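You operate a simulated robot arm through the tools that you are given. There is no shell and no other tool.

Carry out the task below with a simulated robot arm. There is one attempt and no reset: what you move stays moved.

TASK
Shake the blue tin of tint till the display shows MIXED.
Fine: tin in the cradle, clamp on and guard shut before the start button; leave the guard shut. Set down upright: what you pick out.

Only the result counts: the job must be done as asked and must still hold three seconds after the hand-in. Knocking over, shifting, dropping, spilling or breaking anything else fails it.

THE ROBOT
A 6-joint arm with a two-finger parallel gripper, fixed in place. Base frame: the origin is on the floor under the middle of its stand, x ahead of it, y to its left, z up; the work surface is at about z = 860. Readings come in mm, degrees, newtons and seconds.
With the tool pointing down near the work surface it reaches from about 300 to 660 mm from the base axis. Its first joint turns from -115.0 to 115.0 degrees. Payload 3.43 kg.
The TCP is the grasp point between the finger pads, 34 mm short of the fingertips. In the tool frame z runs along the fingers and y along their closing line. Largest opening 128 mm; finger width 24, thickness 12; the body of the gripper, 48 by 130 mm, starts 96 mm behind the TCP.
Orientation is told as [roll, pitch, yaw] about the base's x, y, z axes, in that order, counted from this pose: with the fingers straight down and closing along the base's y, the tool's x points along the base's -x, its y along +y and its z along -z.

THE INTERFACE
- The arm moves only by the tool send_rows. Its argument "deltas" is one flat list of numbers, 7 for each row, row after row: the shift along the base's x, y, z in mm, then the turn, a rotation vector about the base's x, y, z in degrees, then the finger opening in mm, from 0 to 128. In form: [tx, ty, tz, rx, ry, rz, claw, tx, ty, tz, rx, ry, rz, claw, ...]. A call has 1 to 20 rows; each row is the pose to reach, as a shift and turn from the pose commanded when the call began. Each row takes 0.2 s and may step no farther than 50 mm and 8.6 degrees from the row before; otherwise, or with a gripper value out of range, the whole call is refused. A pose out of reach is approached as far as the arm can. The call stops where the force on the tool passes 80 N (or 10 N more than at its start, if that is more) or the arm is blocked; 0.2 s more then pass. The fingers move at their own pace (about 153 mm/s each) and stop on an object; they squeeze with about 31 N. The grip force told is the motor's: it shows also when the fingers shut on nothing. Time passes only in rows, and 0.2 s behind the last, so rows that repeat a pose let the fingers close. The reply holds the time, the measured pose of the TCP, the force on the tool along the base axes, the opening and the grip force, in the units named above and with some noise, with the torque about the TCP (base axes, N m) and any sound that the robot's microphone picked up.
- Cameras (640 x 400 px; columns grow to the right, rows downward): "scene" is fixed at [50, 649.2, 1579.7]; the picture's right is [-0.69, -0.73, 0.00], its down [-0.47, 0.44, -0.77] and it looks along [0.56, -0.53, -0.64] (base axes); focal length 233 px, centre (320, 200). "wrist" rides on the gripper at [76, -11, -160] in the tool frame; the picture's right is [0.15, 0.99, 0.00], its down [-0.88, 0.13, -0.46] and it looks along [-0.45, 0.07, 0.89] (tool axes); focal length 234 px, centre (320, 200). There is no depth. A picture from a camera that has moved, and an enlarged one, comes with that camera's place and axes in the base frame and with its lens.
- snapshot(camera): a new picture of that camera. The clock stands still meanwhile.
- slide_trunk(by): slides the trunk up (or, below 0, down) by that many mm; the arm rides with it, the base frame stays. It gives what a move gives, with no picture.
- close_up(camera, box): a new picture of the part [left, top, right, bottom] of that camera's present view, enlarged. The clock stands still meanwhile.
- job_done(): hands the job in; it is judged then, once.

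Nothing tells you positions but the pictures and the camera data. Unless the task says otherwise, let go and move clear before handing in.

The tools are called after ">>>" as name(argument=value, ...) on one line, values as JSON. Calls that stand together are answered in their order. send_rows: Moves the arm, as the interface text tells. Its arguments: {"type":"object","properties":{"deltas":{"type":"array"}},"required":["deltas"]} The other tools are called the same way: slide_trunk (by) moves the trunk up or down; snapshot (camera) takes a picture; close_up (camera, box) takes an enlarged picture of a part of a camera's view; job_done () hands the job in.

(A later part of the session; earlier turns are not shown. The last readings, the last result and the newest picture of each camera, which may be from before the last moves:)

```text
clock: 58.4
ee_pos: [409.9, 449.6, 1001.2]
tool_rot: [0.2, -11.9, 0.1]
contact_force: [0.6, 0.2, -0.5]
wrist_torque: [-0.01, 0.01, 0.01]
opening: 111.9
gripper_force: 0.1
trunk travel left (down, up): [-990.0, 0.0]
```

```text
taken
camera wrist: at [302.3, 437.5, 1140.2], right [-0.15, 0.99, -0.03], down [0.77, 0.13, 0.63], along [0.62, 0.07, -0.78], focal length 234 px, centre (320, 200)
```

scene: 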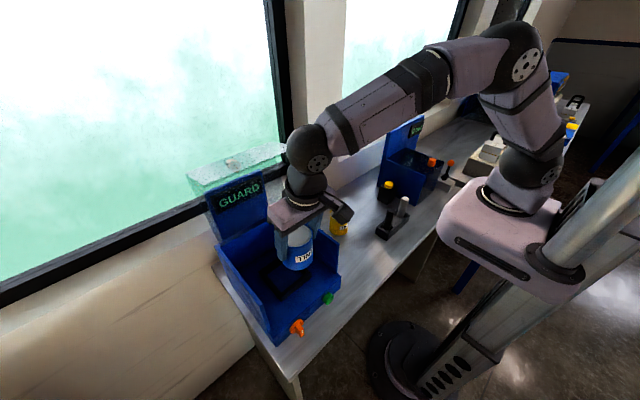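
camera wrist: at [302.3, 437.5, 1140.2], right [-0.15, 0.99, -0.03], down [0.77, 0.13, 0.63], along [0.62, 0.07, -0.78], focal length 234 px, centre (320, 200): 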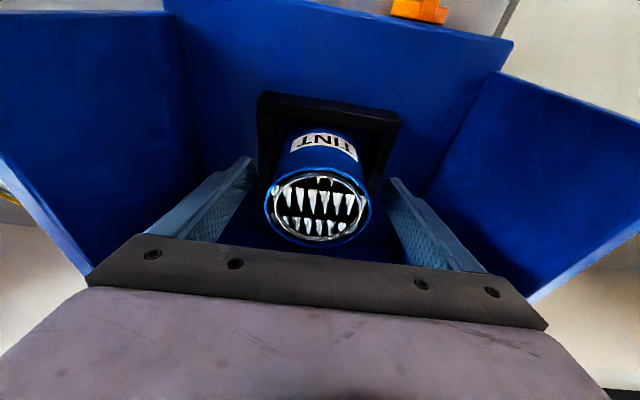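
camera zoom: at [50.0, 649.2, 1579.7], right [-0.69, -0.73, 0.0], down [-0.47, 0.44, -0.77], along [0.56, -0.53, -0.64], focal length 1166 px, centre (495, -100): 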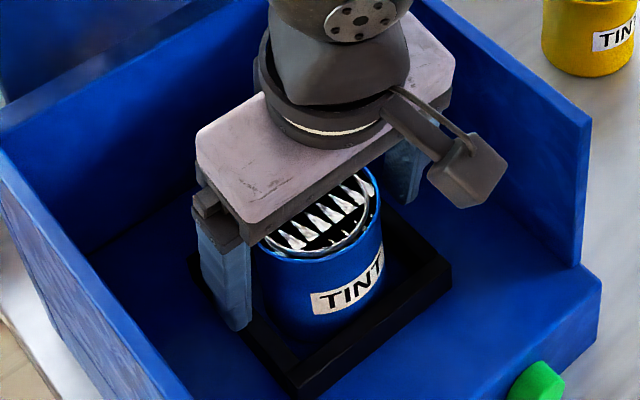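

The tin stands upright in the cradle and I have let go. I back out of the chamber and look at the clamp handle and the button on the front.

>>> send_rows(deltas=[-2, 0, 30, 0, 0, 0, 112, -10, 0, 65, 0, 0, 0, 112, -30, 0, 100, 0, 0, 0, 112, -60, 0, 125, 0, 0, 0, 112, -95, 0, 140, 0, 0, 0, 112, -130, 0, 145, 0, 0, 0, 112, -160, 0, 145, 0, 0, 0, 112])

>>> snapshot(camera="wrist")

>>> close_up(camera="scene", box=[190, 140, 350, 350])

>>> close_up(camera="scene", box=[275, 280, 345, 345])

```text
clock: 60.0
ee_pos: [249.5, 446.7, 1147.5]
tool_rot: [0.2, -12.1, 0.1]
contact_force: [-0.8, 0.1, 0.7]
wrist_torque: [-0.01, 0.0, -0.02]
opening: 112.0
gripper_force: 0.0
trunk travel left (down, up): [-990.0, 0.0]
```

```text
taken
camera wrist: at [141.5, 435.9, 1287.1], right [-0.15, 0.99, -0.03], down [0.77, 0.13, 0.63], along [0.63, 0.07, -0.78], focal length 234 px, centre (320, 200)
```

wrist: 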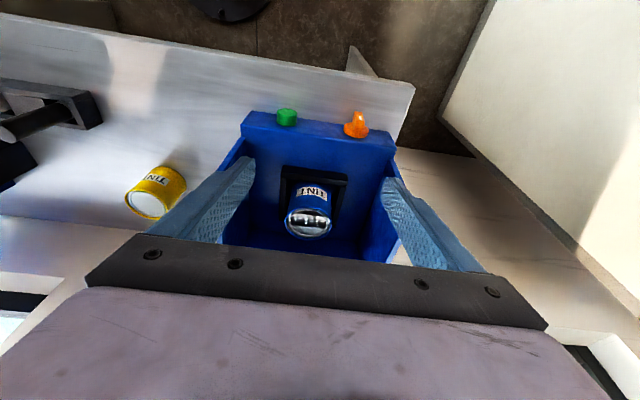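

```text
1.90 times, centred on (270, 245) of scene
camera zoom: at [50.0, 649.2, 1579.7], right [-0.69, -0.73, 0.0], down [-0.47, 0.44, -0.77], along [0.56, -0.53, -0.64], focal length 444 px, centre (415, 114)
```

zoom: 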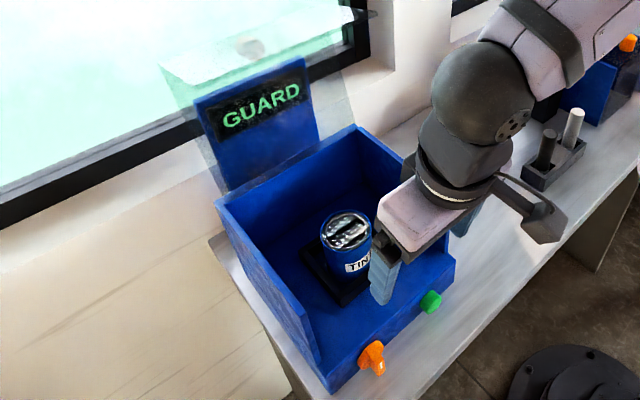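

```text
6.15 times, centred on (310, 312) of scene
camera zoom: at [50.0, 649.2, 1579.7], right [-0.69, -0.73, 0.0], down [-0.47, 0.44, -0.77], along [0.56, -0.53, -0.64], focal length 1436 px, centre (382, -492)
```

zoom: 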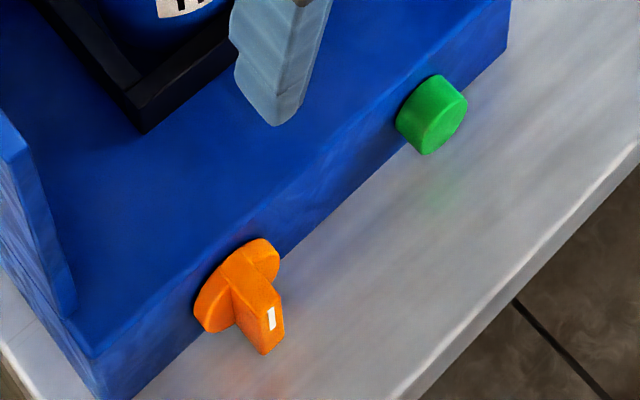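

The clamp handle looks like an orange disc with a fin and a white pointer mark, at about (284, 508, 896). I move the camera lower in front of the panel to see its orientation.

>>> send_rows(deltas=[-3, 8, -35, 0, -6, 0, 112, -6, 16, -70, 0, -12, 0, 112, -10, 24, -105, 0, -18, 0, 112, -10, 24, -137, 0, -18, 0, 112, -10, 24, -137, 0, -18, 0, 112])

>>> snapshot(camera="wrist")

>>> close_up(camera="wrist", box=[240, 60, 400, 180])

```text
clock: 61.2
ee_pos: [240.8, 472.5, 1010.5]
tool_rot: [0.2, -29.9, 0.1]
contact_force: [-0.4, -1.0, -0.5]
wrist_torque: [0.0, 0.01, 0.02]
opening: 112.0
gripper_force: 0.0
trunk travel left (down, up): [-990.0, 0.0]
```

```text
taken
camera wrist: at [94.1, 459.8, 1109.2], right [-0.13, 0.99, -0.07], down [0.53, 0.13, 0.83], along [0.83, 0.07, -0.55], focal length 234 px, centre (320, 200)
```

wrist: 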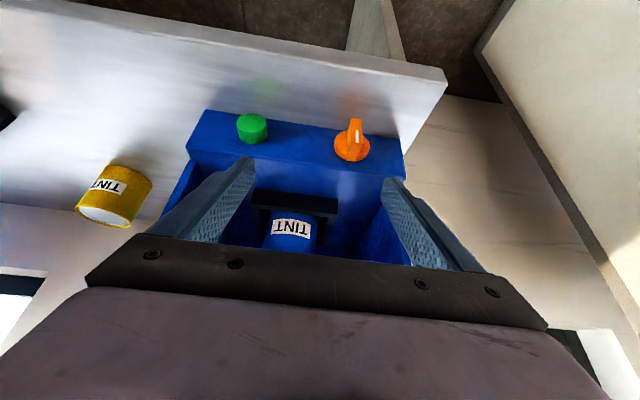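

```text
3.33 times, centred on (320, 120) of wrist
camera zoom: at [94.1, 459.8, 1109.2], right [-0.13, 0.99, -0.07], down [0.53, 0.13, 0.83], along [0.83, 0.07, -0.55], focal length 781 px, centre (320, 467)
```

zoom: 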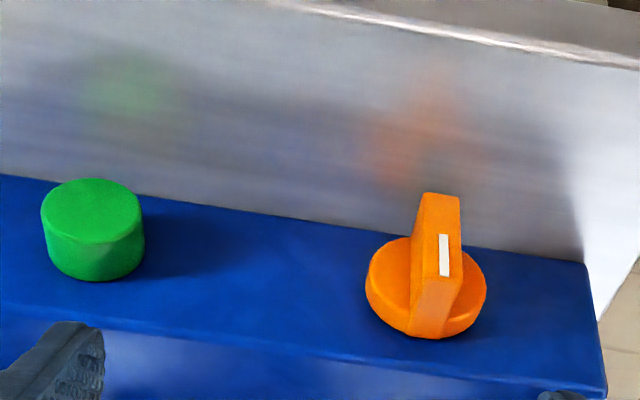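

The handle's fin is vertical with its pointer mark up; its axis is at about y 509, z 895, fin from x ≈ 267 to 290, about 14 mm wide and 41 mm tall. The green button's face is at about (277, 390, 897). I bring the tool to horizontal in front of the handle, keeping distance, to check that it is reachable.

>>> send_rows(deltas=[-8, 4.5, -10, 0, -7.5, 0, 90, -18, 9, -22, 0, -15, 0, 80, -28, 13.5, -36, 0, -22.5, 0, 70, -38, 18, -50, 0, -30, 0, 60, -48, 22.5, -66, 0, -37.5, 0, 50, -54, 27, -82, 0, -45, 0, 45, -56, 31.5, -98, 0, -52.5, 0, 45, -56, 36, -114, 0, -60, 0, 45, -56, 36, -114, 0, -60, 0, 45])

>>> snapshot(camera="scene")

>>> snapshot(camera="wrist")

```text
clock: 63.2
ee_pos: [197.1, 449.1, 937.0]
tool_rot: [-82.6, -89.9, 82.7]
contact_force: [-0.2, -0.4, 0.0]
wrist_torque: [-0.02, 0.02, -0.02]
opening: 45.2
gripper_force: 0.1
out of reach, approached as far as the arm can: row 7, 8, 9
trunk travel left (down, up): [-990.0, 0.0]
```

```text
taken
```

scene: 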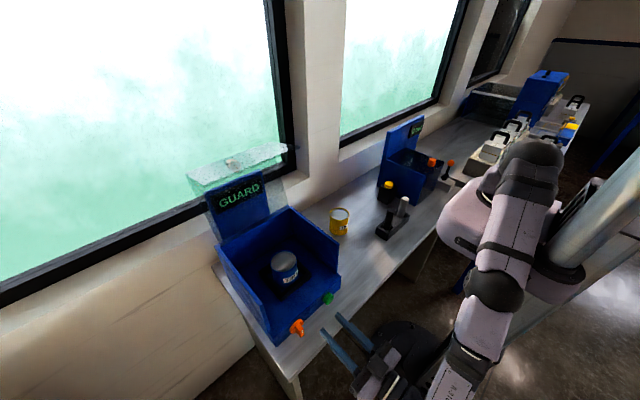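

```text
taken
camera wrist: at [36.1, 437.5, 859.6], right [0.0, 0.99, -0.15], down [-0.46, 0.13, 0.88], along [0.89, 0.07, 0.45], focal length 234 px, centre (320, 200)
```

wrist: 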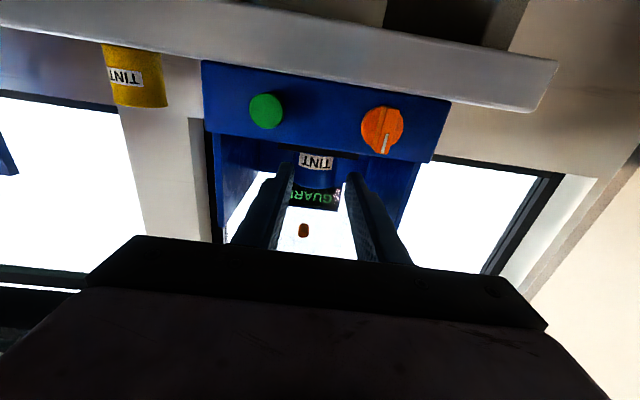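

The pose is just out of reach at this trunk height. I raise the hand, lower the trunk by 150, and try again.

>>> send_rows(deltas=[-4, 5, 40, 0, 0, 0, 45, -8, 10, 80, 0, 0, 0, 45, -12, 15, 120, 0, 0, 0, 45, -15, 20, 150, 0, 0, 0, 45])

>>> slide_trunk(by=-150)

>>> snapshot(camera="scene")

```text
clock: 64.2
ee_pos: [184.0, 471.1, 1088.1]
tool_rot: [-62.2, -89.8, 62.3]
contact_force: [-0.1, 0.0, 0.0]
wrist_torque: [0.02, 0.0, -0.02]
opening: 45.3
gripper_force: 0.1
trunk travel left (down, up): [-990.0, 0.0]
```

```text
clock: 66.0
ee_pos: [183.0, 469.6, 939.3]
tool_rot: [-50.8, -89.8, 51.0]
contact_force: [1.7, 0.2, 0.2]
wrist_torque: [0.02, 0.01, -0.05]
opening: 44.9
gripper_force: 0.0
trunk travel left (down, up): [-840.0, 150.0]
```

```text
taken
```

scene: 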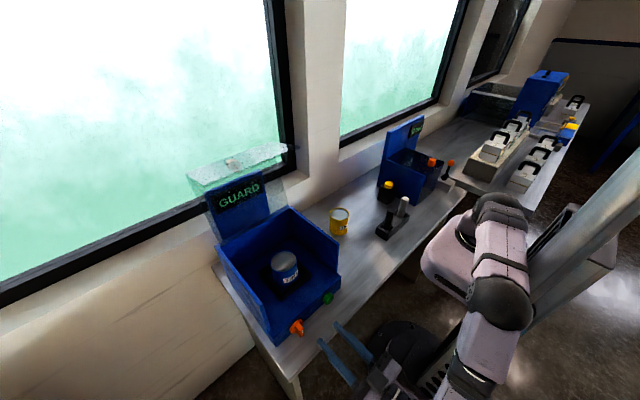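

The hand is at (183, 470, 939), horizontal. I move it to the handle's axis line, still short of the handle.

>>> send_rows(deltas=[0, 13, -15, 0, 0, 0, 45, 0, 26, -30, 0, 0, 0, 45, 0, 39.5, -44, 0, 0, 0, 45, 0, 39.5, -44, 0, 0, 0, 45])

>>> snapshot(camera="wrist")

>>> close_up(camera="wrist", box=[210, 50, 430, 210])

>>> close_up(camera="scene", box=[240, 270, 400, 400])

```text
clock: 67.0
ee_pos: [183.0, 510.9, 895.1]
tool_rot: [-59.2, -89.9, 59.4]
contact_force: [0.8, 0.3, -0.4]
wrist_torque: [-0.03, -0.02, -0.01]
opening: 45.2
gripper_force: 0.0
trunk travel left (down, up): [-840.0, 150.0]
```

```text
taken
camera wrist: at [22.2, 498.1, 818.0], right [0.0, 0.99, -0.15], down [-0.45, 0.13, 0.88], along [0.89, 0.07, 0.45], focal length 234 px, centre (320, 200)
```

wrist: 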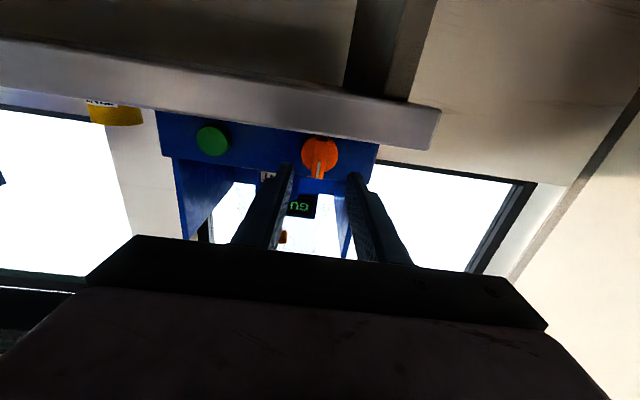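

```text
2.50 times, centred on (320, 130) of wrist
camera zoom: at [22.2, 498.1, 818.0], right [0.0, 0.99, -0.15], down [-0.45, 0.13, 0.88], along [0.89, 0.07, 0.45], focal length 585 px, centre (320, 375)
```

zoom: 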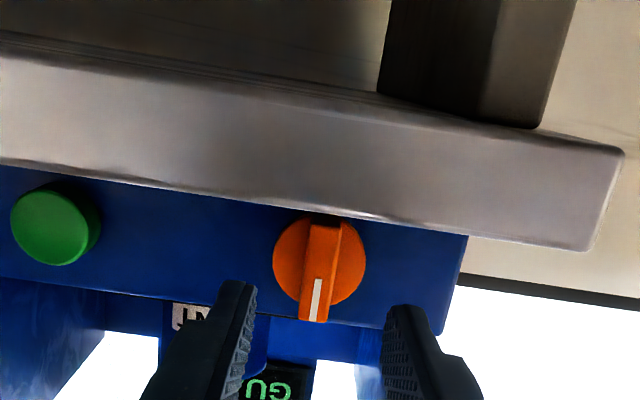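

```text
3.08 times, centred on (320, 335) of scene
camera zoom: at [50.0, 649.2, 1579.7], right [-0.69, -0.73, 0.0], down [-0.47, 0.44, -0.77], along [0.56, -0.53, -0.64], focal length 718 px, centre (320, -215)
```

zoom: 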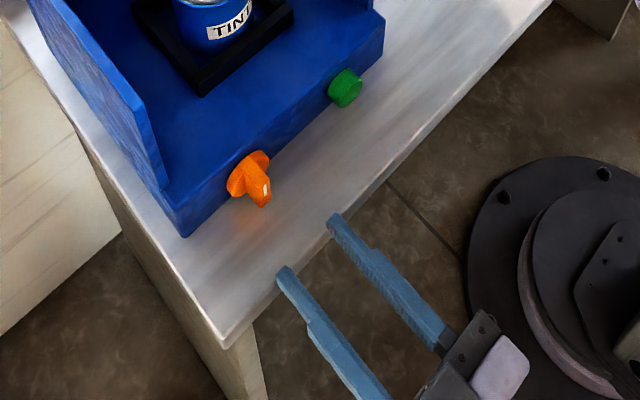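

The handle lies straight ahead: axis at y ≈ 510, z ≈ 895, pointer up. I advance so the fingers straddle the fin, then close gently.

>>> send_rows(deltas=[25, -0.5, 0, 0, 0, 0, 45, 50, -0.5, 0, 0, 0, 0, 45, 68, -0.5, 0, 0, 0, 0, 45, 68, -0.5, 0, 0, 0, 0, 45])

>>> close_up(camera="wrist", box=[210, 50, 430, 210])

>>> close_up(camera="scene", box=[260, 270, 360, 370])

```text
clock: 68.0
ee_pos: [251.8, 507.9, 894.9]
tool_rot: [-52.1, -89.9, 52.4]
contact_force: [0.3, -0.9, 1.0]
wrist_torque: [-0.02, 0.02, 0.0]
opening: 45.2
gripper_force: 0.2
trunk travel left (down, up): [-840.0, 150.0]
```

```text
2.50 times, centred on (320, 130) of wrist
camera zoom: at [91.1, 496.4, 817.4], right [0.0, 0.99, -0.15], down [-0.45, 0.13, 0.88], along [0.89, 0.07, 0.45], focal length 585 px, centre (320, 375)
```

zoom: 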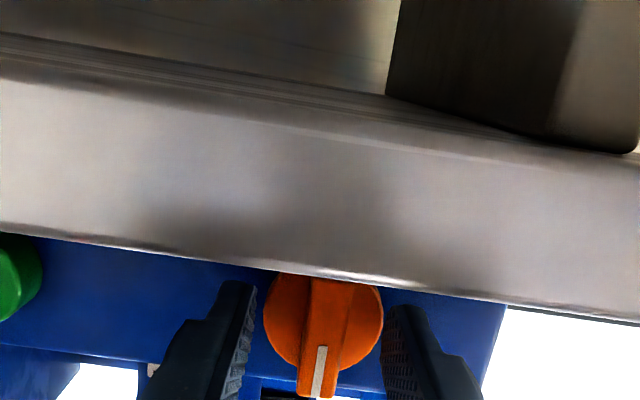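

```text
4.00 times, centred on (310, 320) of scene
camera zoom: at [50.0, 649.2, 1579.7], right [-0.69, -0.73, 0.0], down [-0.47, 0.44, -0.77], along [0.56, -0.53, -0.64], focal length 933 px, centre (360, -280)
```

zoom: 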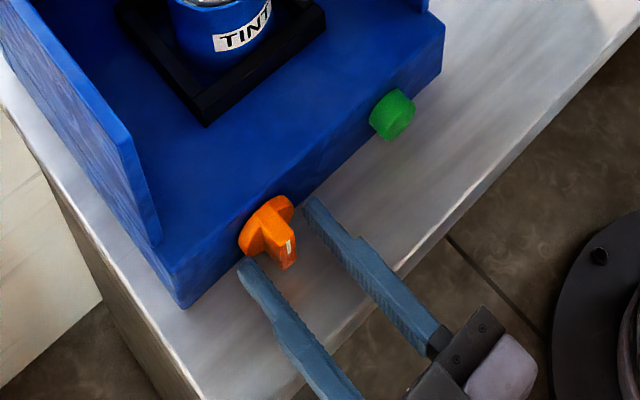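

The fin is centred between the fingers. I close on it.

>>> send_rows(deltas=[0, 1, 0, 0, 0, 0, 20, 0, 1, 0, 0, 0, 0, 8, 0, 1, 0, 0, 0, 0, 8])

>>> close_up(camera="scene", box=[260, 270, 360, 370])

```text
clock: 68.8
ee_pos: [252.0, 509.5, 893.7]
tool_rot: [-51.2, -89.8, 51.3]
contact_force: [-1.8, 1.6, -1.4]
wrist_torque: [0.09, 0.13, -0.26]
opening: 13.4
gripper_force: 44.8
trunk travel left (down, up): [-840.0, 150.0]
```

```text
4.00 times, centred on (310, 320) of scene
camera zoom: at [50.0, 649.2, 1579.7], right [-0.69, -0.73, 0.0], down [-0.47, 0.44, -0.77], along [0.56, -0.53, -0.64], focal length 933 px, centre (360, -280)
```

zoom: 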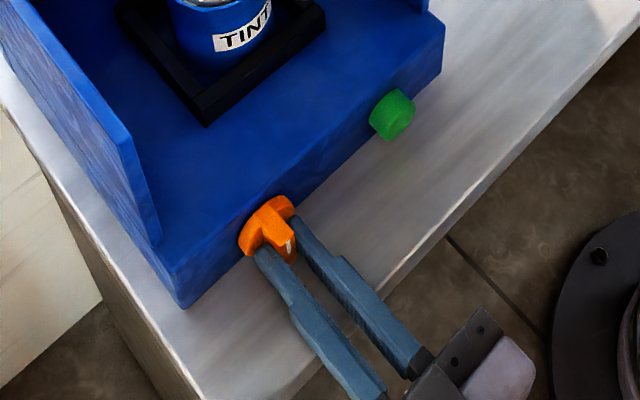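

The fin is held. I try turning it a little clockwise (as seen from the front) and read the torque.

>>> send_rows(deltas=[0, 0, 0, 4, 0, 0, 8, 0, 0, 0, 8, 0, 0, 8, 0, 0, 0, 12, 0, 0, 8, 0, 0, 0, 12, 0, 0, 8])

>>> close_up(camera="scene", box=[260, 270, 360, 370])

>>> close_up(camera="wrist", box=[210, 50, 430, 210])

```text
clock: 69.8
ee_pos: [252.4, 510.3, 893.1]
tool_rot: [89.6, -78.1, -89.5]
contact_force: [1.3, 0.4, -4.6]
wrist_torque: [0.04, -0.45, -0.36]
opening: 13.5
gripper_force: 45.2
trunk travel left (down, up): [-840.0, 150.0]
```

```text
4.00 times, centred on (310, 320) of scene
camera zoom: at [50.0, 649.2, 1579.7], right [-0.69, -0.73, 0.0], down [-0.47, 0.44, -0.77], along [0.56, -0.53, -0.64], focal length 933 px, centre (360, -280)
```

zoom: 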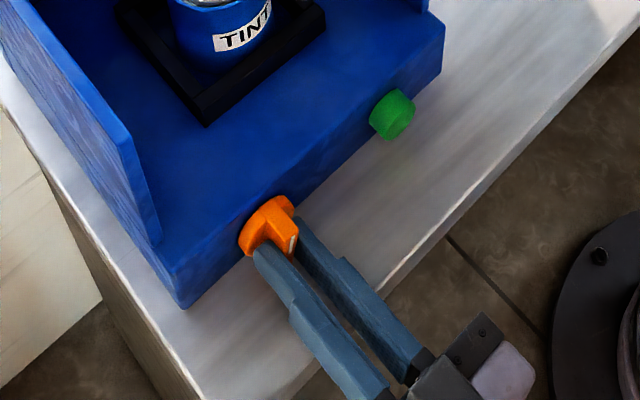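

```text
2.50 times, centred on (320, 130) of wrist
camera zoom: at [91.2, 514.5, 816.3], right [0.0, 1.0, 0.06], down [-0.45, -0.06, 0.89], along [0.89, -0.03, 0.45], focal length 585 px, centre (320, 375)
```

zoom: 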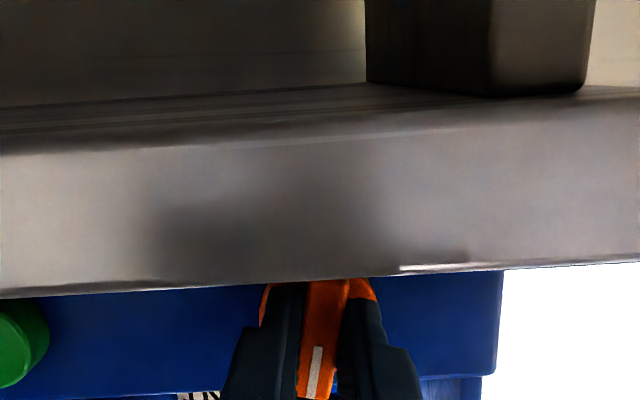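

It turns freely this way. I continue to a quarter turn.

>>> send_rows(deltas=[0, 0, 0, 7.8, 0, 0, 8, 0, 0, 0, 15.6, 0, 0, 8, 0, 0, 0, 23.4, 0, 0, 8, 0, 0, 0, 31.2, 0, 0, 8, 0, 0, 0, 39, 0, 0, 8, 0, 0, 0, 46.8, 0, 0, 8, 0, 0, 0, 54.6, 0, 0, 8, 0, 0, 0, 54.6, 0, 0, 8])

>>> close_up(camera="scene", box=[260, 270, 360, 370])

>>> close_up(camera="scene", box=[180, 140, 350, 310])

```text
clock: 71.6
ee_pos: [251.5, 526.3, 888.4]
tool_rot: [87.5, -35.2, -90.5]
contact_force: [-3.6, -57.1, -45.5]
wrist_torque: [0.84, 0.35, -1.59]
opening: 15.7
gripper_force: 45.0
out of reach, approached as far as the arm can: row 3, 4, 5, 6, 7, 8
trunk travel left (down, up): [-840.0, 150.0]
```

```text
4.00 times, centred on (310, 320) of scene
camera zoom: at [50.0, 649.2, 1579.7], right [-0.69, -0.73, 0.0], down [-0.47, 0.44, -0.77], along [0.56, -0.53, -0.64], focal length 933 px, centre (360, -280)
```

zoom: 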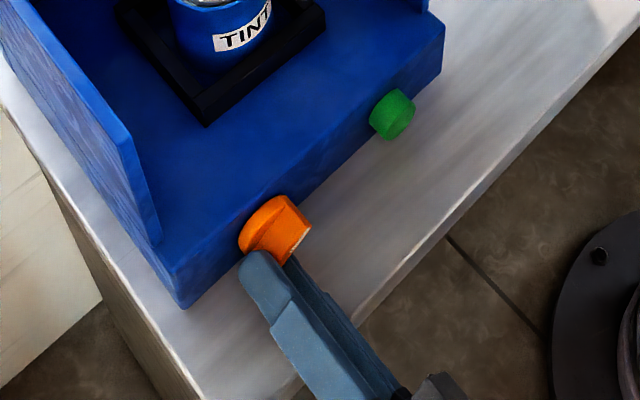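

```text
2.35 times, centred on (265, 225) of scene
camera zoom: at [50.0, 649.2, 1579.7], right [-0.69, -0.73, 0.0], down [-0.47, 0.44, -0.77], along [0.56, -0.53, -0.64], focal length 549 px, centre (449, 141)
```

zoom: 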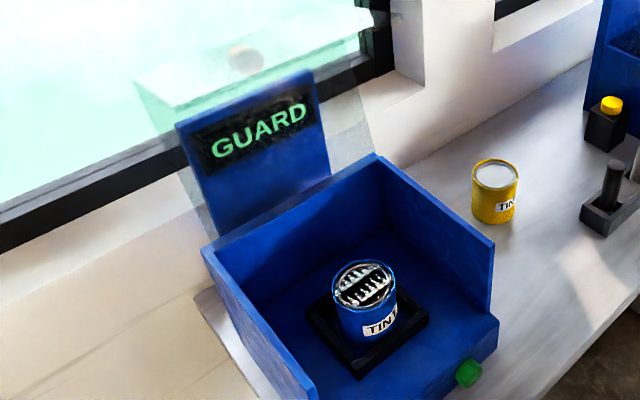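

The arm ran into a joint limit partway and is pulling sideways on the handle (about 57 N), so I release it right away.

>>> send_rows(deltas=[0, 0, 0, 0, 0, 0, 24])

>>> close_up(camera="scene", box=[260, 270, 360, 370])

>>> close_up(camera="wrist", box=[160, 0, 480, 240])

```text
clock: 72.0
ee_pos: [251.4, 536.0, 899.7]
tool_rot: [88.5, -34.2, -90.1]
contact_force: [7.7, -32.3, -22.7]
wrist_torque: [0.26, 0.66, -0.52]
opening: 44.8
gripper_force: 18.7
trunk travel left (down, up): [-840.0, 150.0]
```

```text
4.00 times, centred on (310, 320) of scene
camera zoom: at [50.0, 649.2, 1579.7], right [-0.69, -0.73, 0.0], down [-0.47, 0.44, -0.77], along [0.56, -0.53, -0.64], focal length 933 px, centre (360, -280)
```

zoom: 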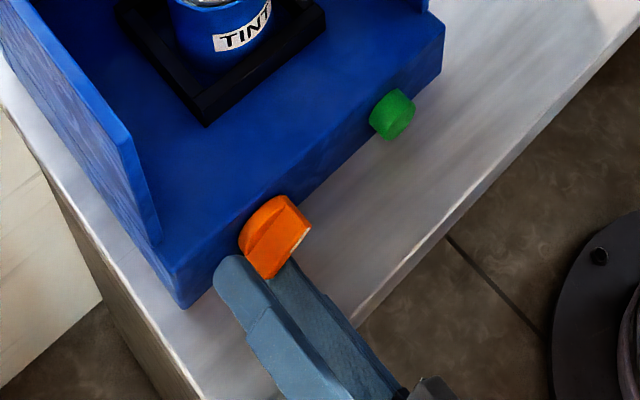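

```text
1.67 times, centred on (320, 120) of wrist
camera zoom: at [90.0, 593.9, 849.9], right [0.03, 0.68, 0.74], down [-0.45, -0.65, 0.61], along [0.89, -0.35, 0.29], focal length 390 px, centre (320, 333)
```

zoom: 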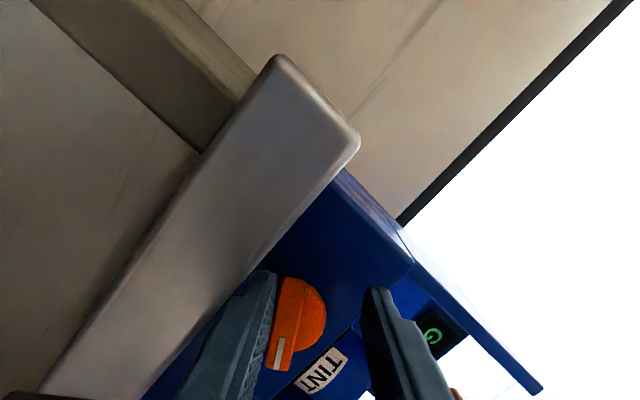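

>>> send_rows(deltas=[-20, 0, 0, 0, 0, 0, 60, -45, 0, 0, 0, 0, 0, 60, -70, 0, 0, 0, 0, 0, 60])

>>> close_up(camera="scene", box=[260, 270, 360, 370])

>>> close_up(camera="wrist", box=[160, 0, 480, 240])

>>> snapshot(camera="scene")

```text
clock: 72.8
ee_pos: [177.4, 532.6, 913.5]
tool_rot: [89.3, -33.6, -89.6]
contact_force: [-0.8, 0.0, -0.3]
wrist_torque: [0.01, -0.01, 0.0]
opening: 59.8
gripper_force: 0.2
out of reach, approached as far as the arm can: row 2, 3
trunk travel left (down, up): [-840.0, 150.0]
```

```text
4.00 times, centred on (310, 320) of scene
camera zoom: at [50.0, 649.2, 1579.7], right [-0.69, -0.73, 0.0], down [-0.47, 0.44, -0.77], along [0.56, -0.53, -0.64], focal length 933 px, centre (360, -280)
```

zoom: 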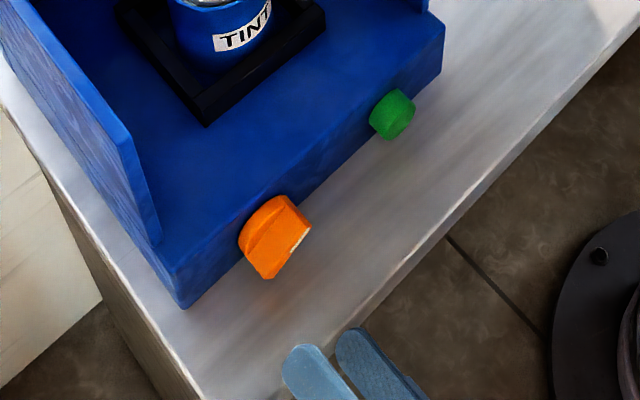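

```text
1.67 times, centred on (320, 120) of wrist
camera zoom: at [16.2, 589.8, 860.9], right [0.01, 0.67, 0.74], down [-0.45, -0.66, 0.6], along [0.89, -0.34, 0.3], focal length 390 px, centre (320, 333)
```

zoom: 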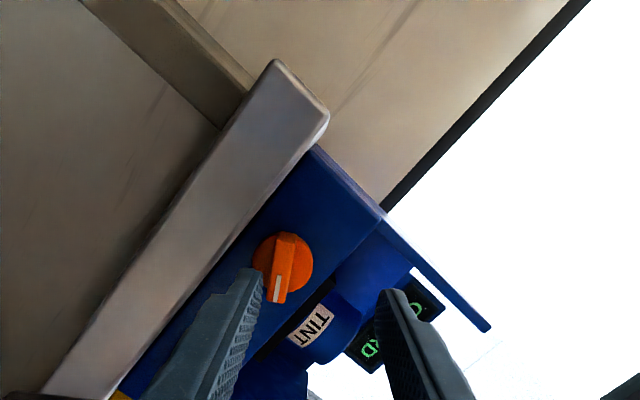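

```text
taken
```

scene: 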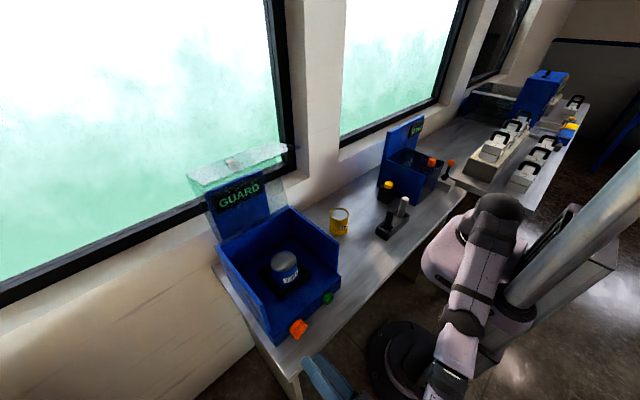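

The handle is now turned about 57° clockwise and everything else is undisturbed. The last wrist joint was at its limit, so I roll the tool back by 180° in free space to regrip the fin with room to turn.

>>> send_rows(deltas=[0, -2, -2, -8.2, 0, 0, 60, 0, -4, -4, -16.4, 0, 0, 60, 0, -6, -6, -24.6, 0, 0, 60, 0, -8, -8, -32.8, 0, 0, 60, 0, -10, -10, -41, 0, 0, 60, 0, -12, -12, -49.2, 0, 0, 60, 0, -14, -14, -57.4, 0, 0, 60, 0, -16, -16, -65.6, 0, 0, 60, 0, -18, -18, -73.8, 0, 0, 60, 0, -20, -18, -82, 0, 0, 60, 0, -22, -18, -90.2, 0, 0, 60])

>>> send_rows(deltas=[0, 0, 0, -8.2, 0, 0, 60, 0, 0, 0, -16.4, 0, 0, 60, 0, 0, 0, -24.6, 0, 0, 60, 0, 0, 0, -32.8, 0, 0, 60, 0, 0, 0, -41, 0, 0, 60, 0, 0, 0, -49.2, 0, 0, 60, 0, 0, 0, -57.4, 0, 0, 60, 0, 0, 0, -65.6, 0, 0, 60, 0, 0, 0, -73.8, 0, 0, 60, 0, 0, 0, -82, 0, 0, 60, 0, 0, 0, -90, 0, 0, 60])

>>> snapshot(camera="wrist")

>>> snapshot(camera="scene")

```text
clock: 75.2
ee_pos: [177.0, 516.8, 890.6]
tool_rot: [-90.4, -56.0, 89.7]
contact_force: [-0.6, 0.7, 0.4]
wrist_torque: [0.01, -0.01, 0.0]
opening: 60.0
gripper_force: 0.1
out of reach, approached as far as the arm can: row 8, 9, 10, 11
trunk travel left (down, up): [-840.0, 150.0]
```

```text
clock: 77.6
ee_pos: [177.5, 519.4, 888.1]
tool_rot: [-90.8, 34.1, 89.6]
contact_force: [0.4, -0.1, -1.1]
wrist_torque: [-0.01, -0.01, 0.0]
opening: 60.0
gripper_force: 0.0
trunk travel left (down, up): [-840.0, 150.0]
```

```text
taken
camera wrist: at [15.4, 461.7, 937.7], right [0.01, -0.67, -0.74], down [-0.45, 0.66, -0.61], along [0.89, 0.34, -0.3], focal length 234 px, centre (320, 200)
```

wrist: 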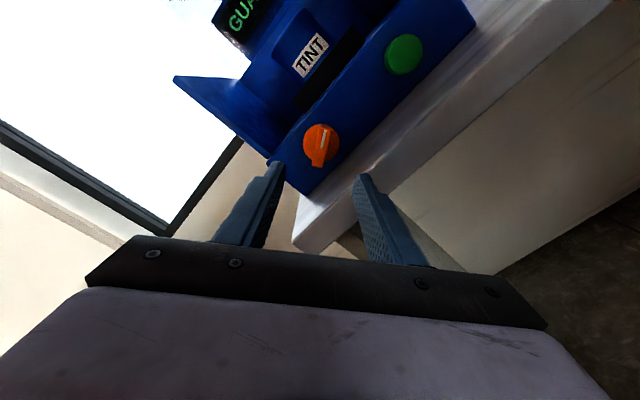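

```text
taken
```

scene: 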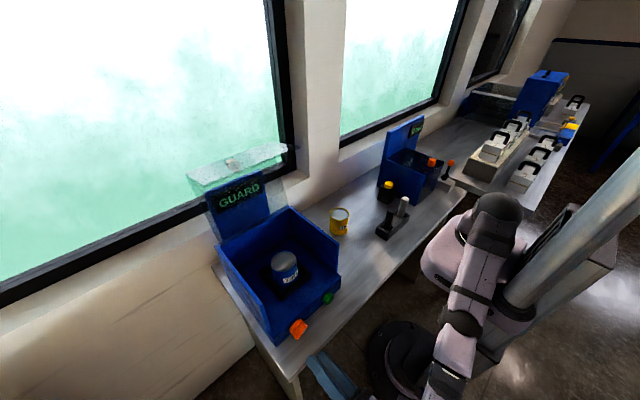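

>>> close_up(camera="wrist", box=[260, 90, 400, 190])

```text
4.00 times, centred on (330, 140) of wrist
camera zoom: at [15.4, 461.7, 937.7], right [0.01, -0.67, -0.74], down [-0.45, 0.66, -0.61], along [0.89, 0.34, -0.3], focal length 937 px, centre (280, 440)
```

zoom: 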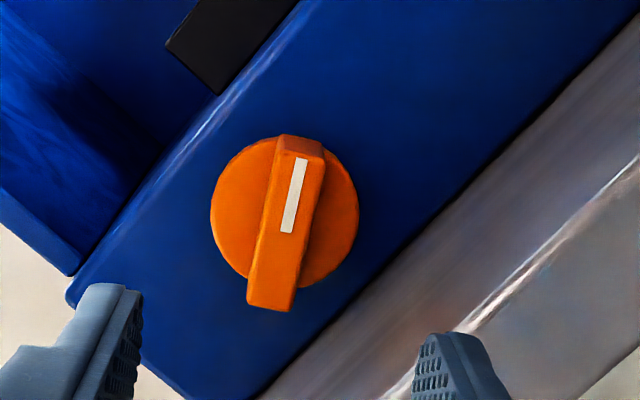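

The fin sits at about 60° clockwise, axis at (510, 895), and the fingers are aligned with it. I narrow the opening to 30 mm so the lower finger clears the table and line up in front of the fin.

>>> send_rows(deltas=[10, -4, 3, 2, 0, 0, 30, 25, -7, 5, 4, 0, 0, 30, 37, -9, 6.7, 4, 0, 0, 30, 37, -9, 6.7, 4, 0, 0, 30])

>>> close_up(camera="wrist", box=[240, 90, 420, 220])

>>> close_up(camera="scene", box=[260, 270, 360, 370])

```text
clock: 78.6
ee_pos: [210.8, 524.2, 888.1]
tool_rot: [-90.8, 29.8, 89.6]
contact_force: [-1.6, -1.8, 2.8]
wrist_torque: [0.02, 0.05, -0.02]
opening: 28.7
gripper_force: 0.1
out of reach, approached as far as the arm can: row 1, 2, 3, 4
trunk travel left (down, up): [-840.0, 150.0]
```

```text
3.08 times, centred on (330, 155) of wrist
camera zoom: at [49.2, 464.8, 932.1], right [0.01, -0.62, -0.79], down [-0.45, 0.7, -0.56], along [0.89, 0.36, -0.27], focal length 720 px, centre (289, 338)
```

zoom: 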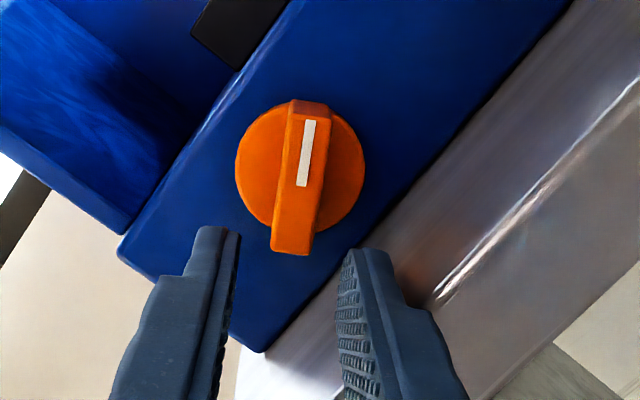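

```text
4.00 times, centred on (310, 320) of scene
camera zoom: at [50.0, 649.2, 1579.7], right [-0.69, -0.73, 0.0], down [-0.47, 0.44, -0.77], along [0.56, -0.53, -0.64], focal length 933 px, centre (360, -280)
```

zoom: 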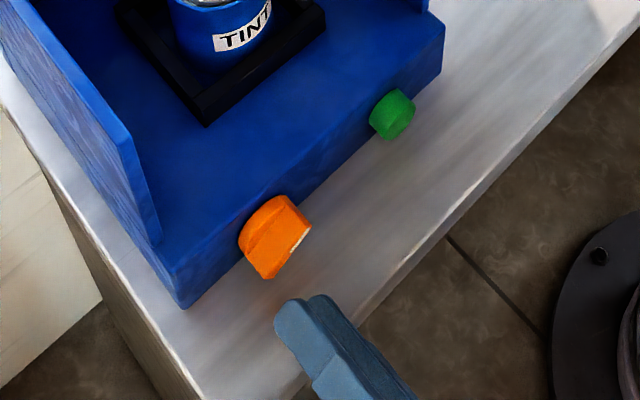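

The arm cannot quite line up at this roll. I probe with a slightly different roll to find which joint limit is in the way.

>>> send_rows(deltas=[0, -4, 2, 8, 0, 0, 30, 0, -8, 4, 16, 0, 0, 30, 0, -12, 6, 24, 0, 0, 30, 0, -12, 6, 24, 0, 0, 30])

```text
clock: 79.6
ee_pos: [209.9, 523.5, 886.6]
tool_rot: [-90.5, 5.8, 89.6]
contact_force: [-0.4, 0.4, -0.6]
wrist_torque: [0.04, 0.0, -0.01]
opening: 30.1
gripper_force: 0.1
out of reach, approached as far as the arm can: row 1, 2, 3, 4
trunk travel left (down, up): [-840.0, 150.0]
```

>>> send_rows(deltas=[0, -2, 12, 0, 0, 0, 30, 0, -4, 24, 0, 0, 0, 30, 0, -4, 24, 0, 0, 0, 30])

>>> snapshot(camera="scene")

```text
clock: 80.4
ee_pos: [207.3, 532.5, 906.0]
tool_rot: [-90.6, 5.9, 89.7]
contact_force: [-0.1, 0.7, -0.8]
wrist_torque: [-0.01, -0.01, -0.01]
opening: 30.0
gripper_force: 0.0
out of reach, approached as far as the arm can: row 1, 2, 3
trunk travel left (down, up): [-840.0, 150.0]
```

```text
taken
```

scene: 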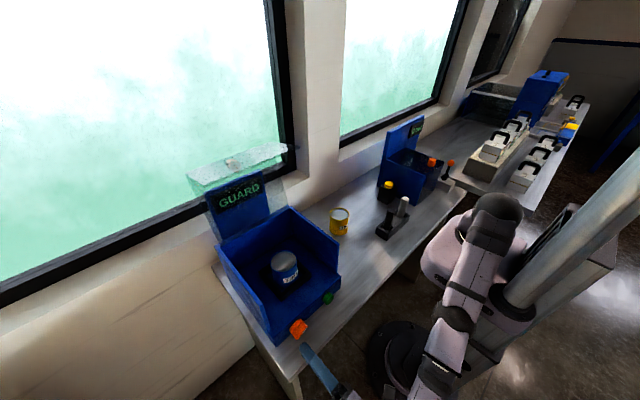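

The limit seems to be a stuck arm configuration rather than the roll itself. I lift the hand away to a roomier pose and approach again.

>>> send_rows(deltas=[0, -15, 25, 0, 0, 0, 30, 0, -30, 50, 0, 0, 0, 30, 0, -45, 75, 0, 0, 0, 30, 0, -60, 100, 0, 0, 0, 30])

>>> send_rows(deltas=[0, -15, 0, 0, 0, 0, 30, 0, -30, 0, 0, 0, 0, 30, 0, -30, 0, 0, 0, 0, 30])

>>> snapshot(camera="scene")

```text
clock: 81.4
ee_pos: [195.4, 551.3, 959.1]
tool_rot: [-90.7, 5.9, 89.7]
contact_force: [-0.3, -0.1, 0.2]
wrist_torque: [-0.03, -0.01, -0.04]
opening: 30.1
gripper_force: 0.1
out of reach, approached as far as the arm can: row 1, 2, 3, 4
trunk travel left (down, up): [-840.0, 150.0]
```

```text
clock: 82.2
ee_pos: [190.3, 548.6, 952.4]
tool_rot: [-90.6, 5.8, 89.8]
contact_force: [-0.3, 0.7, 0.1]
wrist_torque: [0.02, -0.03, -0.02]
opening: 29.8
gripper_force: 0.1
out of reach, approached as far as the arm can: row 1, 2, 3
trunk travel left (down, up): [-840.0, 150.0]
```

```text
taken
```

scene: 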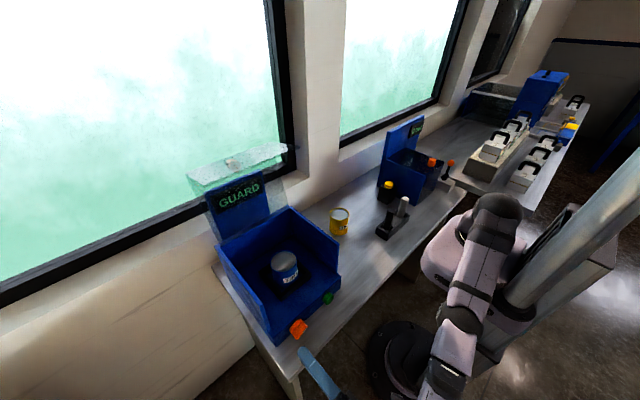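

>>> close_up(camera="scene", box=[280, 170, 560, 400])

>>> snapshot(camera="wrist")

```text
1.74 times, centred on (420, 285) of scene
camera zoom: at [50.0, 649.2, 1579.7], right [-0.69, -0.73, 0.0], down [-0.47, 0.44, -0.77], along [0.56, -0.53, -0.64], focal length 406 px, centre (146, 52)
```

zoom: 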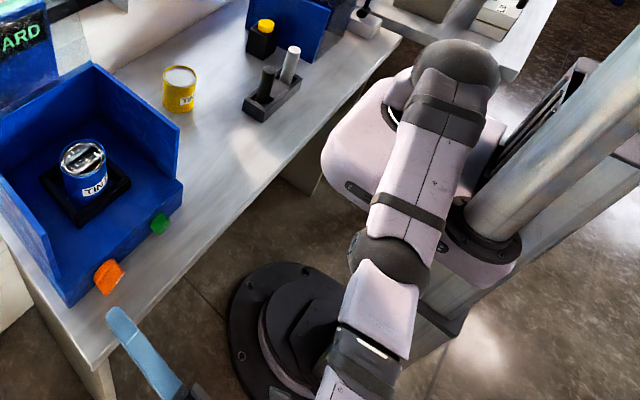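

```text
taken
camera wrist: at [28.8, 475.4, 967.7], right [0.01, -0.25, -0.97], down [-0.45, 0.86, -0.22], along [0.89, 0.44, -0.1], focal length 234 px, centre (320, 200)
```

wrist: 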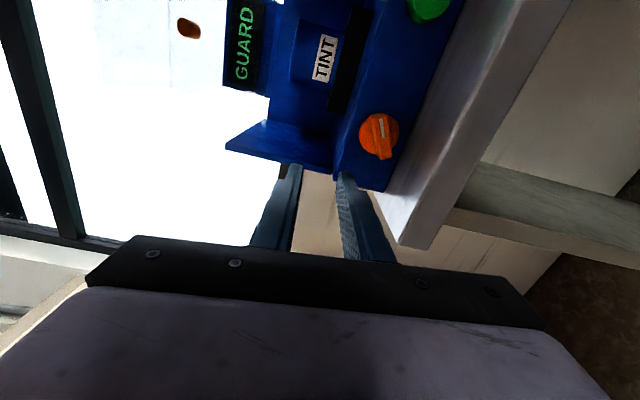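

>>> send_rows(deltas=[0, 15, 0, 0, 0, 0, 30, 0, 15, 0, 0, 0, 0, 30])

>>> send_rows(deltas=[0, -15, 0, 0, 0, 0, 30, 0, -30, 0, 0, 0, 0, 30, 0, -30, 0, 0, 0, 0, 30])

```text
clock: 82.8
ee_pos: [191.9, 552.1, 954.9]
tool_rot: [-90.7, 5.9, 89.7]
contact_force: [-0.5, 0.9, -0.8]
wrist_torque: [0.01, 0.02, 0.0]
opening: 30.1
gripper_force: 0.1
out of reach, approached as far as the arm can: row 1, 2
trunk travel left (down, up): [-840.0, 150.0]
```

```text
clock: 83.6
ee_pos: [187.0, 547.1, 948.2]
tool_rot: [-90.6, 5.9, 89.6]
contact_force: [-0.5, 0.2, -0.3]
wrist_torque: [0.03, 0.0, 0.0]
opening: 30.2
gripper_force: 0.0
out of reach, approached as far as the arm can: row 1, 2, 3
trunk travel left (down, up): [-840.0, 150.0]
```

>>> send_rows(deltas=[0, -30, 40, 0, 0, 0, 30, 0, -60, 80, 0, 0, 0, 30, 0, -90, 120, 0, 0, 0, 30, 0, -120, 160, 0, 0, 0, 30, 0, -150, 200, 0, 0, 0, 30, 0, -180, 240, 0, 0, 0, 30])

>>> snapshot(camera="scene")

```text
clock: 85.0
ee_pos: [143.0, 571.2, 1085.1]
tool_rot: [-90.6, 6.0, 89.6]
contact_force: [0.6, 0.9, 0.1]
wrist_torque: [0.03, 0.02, -0.02]
opening: 29.8
gripper_force: 0.0
out of reach, approached as far as the arm can: row 1, 2, 3, 4, 5, 6
trunk travel left (down, up): [-840.0, 150.0]
```

```text
taken
```

scene: 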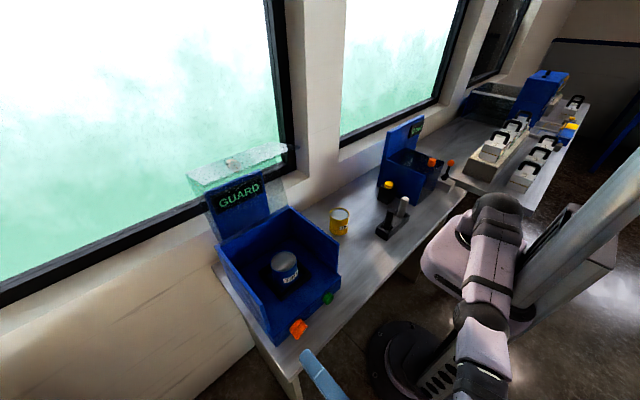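

The arm has got stuck fully stretched. Moving the hand downward along its arc should let the elbow flex again, so I try that well in front of the table.

>>> send_rows(deltas=[2, -15, -40, 0, 0, 0, 30, 4, -35, -80, 0, 0, 0, 30, 6, -60, -115, 0, 0, 0, 30, 8, -85, -145, 0, 0, 0, 30, 10, -110, -160, 0, 0, 0, 30])

>>> snapshot(camera="scene")

```text
clock: 86.2
ee_pos: [139.3, 517.7, 914.1]
tool_rot: [-90.7, 5.9, 89.5]
contact_force: [-0.1, -0.3, 0.0]
wrist_torque: [0.04, -0.02, 0.0]
opening: 30.0
gripper_force: 0.0
out of reach, approached as far as the arm can: row 1, 2, 3, 4, 5
trunk travel left (down, up): [-840.0, 150.0]
```

```text
taken
```

scene: 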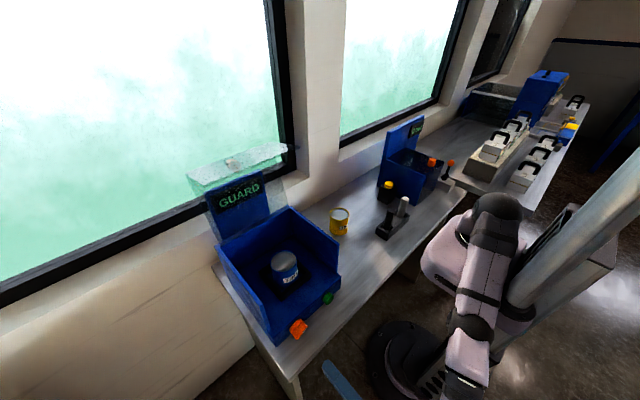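

>>> send_rows(deltas=[0, 20, -8, 0, 0, 0, 30, 0, 40, -16, 0, 0, 0, 30])

>>> send_rows(deltas=[0, -38, -30, 0, 0, 0, 30, 0, -38, -30, 0, 0, 0, 30])

```text
clock: 86.8
ee_pos: [149.4, 524.1, 917.6]
tool_rot: [-90.6, 5.9, 89.9]
contact_force: [0.0, 1.2, 0.0]
wrist_torque: [0.02, 0.03, 0.0]
opening: 30.0
gripper_force: 0.0
out of reach, approached as far as the arm can: row 1, 2
trunk travel left (down, up): [-840.0, 150.0]
```

```text
clock: 87.4
ee_pos: [145.1, 502.0, 879.8]
tool_rot: [-90.5, 5.9, 89.7]
contact_force: [-0.2, 0.3, 0.1]
wrist_torque: [0.01, 0.0, 0.02]
opening: 30.1
gripper_force: 0.0
out of reach, approached as far as the arm can: row 1, 2
trunk travel left (down, up): [-840.0, 150.0]
```

>>> send_rows(deltas=[0, 20, -10, 0, 0, 0, 30, 0, 20, -10, 0, 0, 0, 30])

>>> send_rows(deltas=[0, -8, 48, 0, 0, 0, 30, 0, -8, 48, 0, 0, 0, 30])

```text
clock: 88.0
ee_pos: [148.6, 505.0, 878.6]
tool_rot: [-90.6, 5.8, 89.8]
contact_force: [0.8, -0.5, 0.2]
wrist_torque: [0.02, -0.01, -0.02]
opening: 30.0
gripper_force: 0.2
out of reach, approached as far as the arm can: row 1, 2
trunk travel left (down, up): [-840.0, 150.0]
```

```text
clock: 88.6
ee_pos: [143.6, 522.6, 917.1]
tool_rot: [-90.6, 5.9, 89.7]
contact_force: [-0.4, 0.3, -1.2]
wrist_torque: [0.0, 0.0, -0.02]
opening: 29.9
gripper_force: 0.0
out of reach, approached as far as the arm can: row 1, 2
trunk travel left (down, up): [-840.0, 150.0]
```

The elbow appears slightly over-extended. I move up along the reach limit, then make a long downward sweep (kept outward) so that the elbow flexes to its normal side, before pulling in.

>>> send_rows(deltas=[0, 31, 40, 0, 0, 0, 30, 0, 44, 80, 0, 0, 0, 30, 0, 54, 120, 0, 0, 0, 30, 0, 60, 163, 0, 0, 0, 30])

>>> send_rows(deltas=[0, 10, -40, 0, 0, 0, 30, 0, 0, -80, 0, 0, 0, 30, 0, -12, -120, 0, 0, 0, 30, 0, -29, -160, 0, 0, 0, 30, 0, -49, -200, 0, 0, 0, 30])

>>> send_rows(deltas=[0, -20, -10, 0, 0, 0, 30, 0, -40, -10, 0, 0, 0, 30, 0, -60, -10, 0, 0, 0, 30])

```text
refused: row 1 steps farther than a row can; nothing moved
```

```text
clock: 89.8
ee_pos: [155.5, 492.5, 851.1]
tool_rot: [-87.3, -3.7, 87.9]
contact_force: [0.4, -0.2, 0.4]
wrist_torque: [0.04, -0.01, 0.02]
opening: 29.8
gripper_force: 0.0
out of reach, approached as far as the arm can: row 1, 2, 3, 4, 5
trunk travel left (down, up): [-840.0, 150.0]
stopped in row 5: the arm was blocked; the commanded pose is now the measured one
```

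```text
clock: 90.8
ee_pos: [154.1, 487.3, 851.0]
tool_rot: [-85.9, -7.3, 86.1]
contact_force: [-0.1, 1.0, -0.1]
wrist_torque: [0.0, 0.01, 0.03]
opening: 30.0
gripper_force: 0.1
out of reach, approached as far as the arm can: row 1, 2, 3
trunk travel left (down, up): [-840.0, 150.0]
stopped in row 3: the arm was blocked; the commanded pose is now the measured one
```

One call was refused and the next went lower than intended and was blocked, with no force at the hand. I look at the scene before doing anything else.

>>> snapshot(camera="scene")

>>> close_up(camera="scene", box=[280, 170, 560, 400])

>>> snapshot(camera="wrist")

```text
taken
```

scene: 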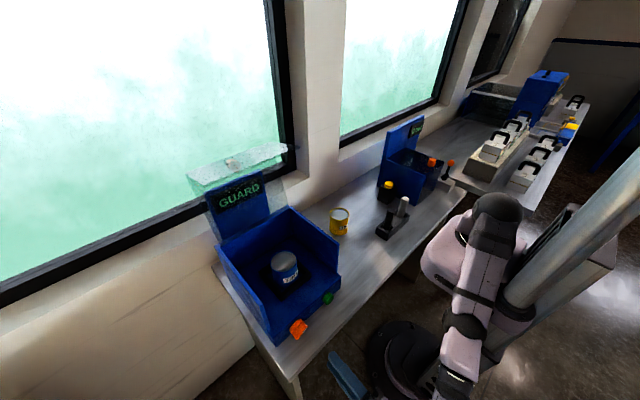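

```text
1.74 times, centred on (420, 285) of scene
camera zoom: at [50.0, 649.2, 1579.7], right [-0.69, -0.73, 0.0], down [-0.47, 0.44, -0.77], along [0.56, -0.53, -0.64], focal length 406 px, centre (146, 52)
```

zoom: 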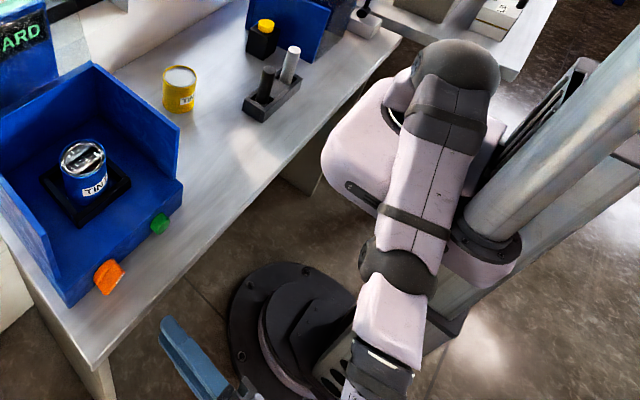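

```text
taken
camera wrist: at [-10.4, 420.6, 862.6], right [-0.07, -0.01, -1.0], down [-0.4, 0.92, 0.02], along [0.91, 0.4, -0.07], focal length 234 px, centre (320, 200)
```

wrist: 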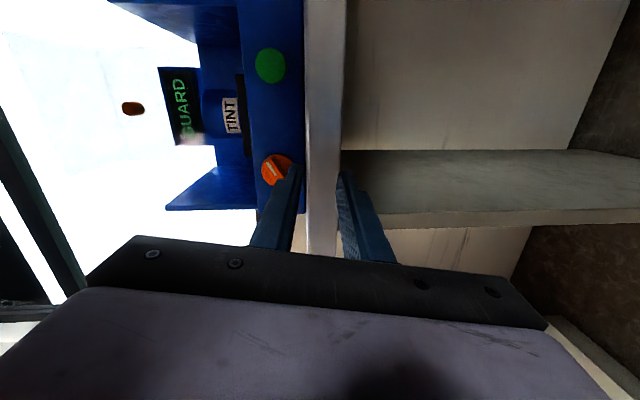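

Nothing on the bench was touched; the upper arm just met the robot's own carriage. I move back up along the reach boundary in permitted steps.

>>> send_rows(deltas=[0, 25, 34, 0, 0, 0, 30, 0, 48, 71, 0, 0, 0, 30, 0, 66, 109, 0, 0, 0, 30, 0, 78, 149, 0, 0, 0, 30, 0, 88, 189, 0, 0, 0, 30, 0, 95, 234, 0, 0, 0, 30])

```text
clock: 92.2
ee_pos: [158.5, 563.1, 1075.2]
tool_rot: [-86.0, -7.1, 86.2]
contact_force: [0.4, -0.4, 0.0]
wrist_torque: [-0.01, 0.01, 0.03]
opening: 30.0
gripper_force: 0.1
out of reach, approached as far as the arm can: row 1, 2, 3, 4, 5, 6
trunk travel left (down, up): [-840.0, 150.0]
```

>>> send_rows(deltas=[0, 8, -40, 0, 0, 0, 30, 0, 0, -80, 0, 0, 0, 30, 0, -11, -120, 0, 0, 0, 30, 0, -25, -158, 0, 0, 0, 30])

>>> send_rows(deltas=[0, -25, -8, 0, 0, 0, 30, 0, -45, -8, 0, 0, 0, 30])

```text
clock: 93.2
ee_pos: [161.5, 524.3, 922.2]
tool_rot: [-85.9, -7.3, 86.1]
contact_force: [1.1, -0.3, 0.3]
wrist_torque: [0.01, 0.01, 0.03]
opening: 30.1
gripper_force: 0.1
out of reach, approached as far as the arm can: row 1, 2, 3, 4
trunk travel left (down, up): [-840.0, 150.0]
```

```text
clock: 93.8
ee_pos: [159.0, 479.0, 913.3]
tool_rot: [-85.9, -7.2, 86.2]
contact_force: [0.8, -0.3, -0.5]
wrist_torque: [0.0, 0.01, 0.01]
opening: 30.2
gripper_force: 0.0
trunk travel left (down, up): [-840.0, 150.0]
```

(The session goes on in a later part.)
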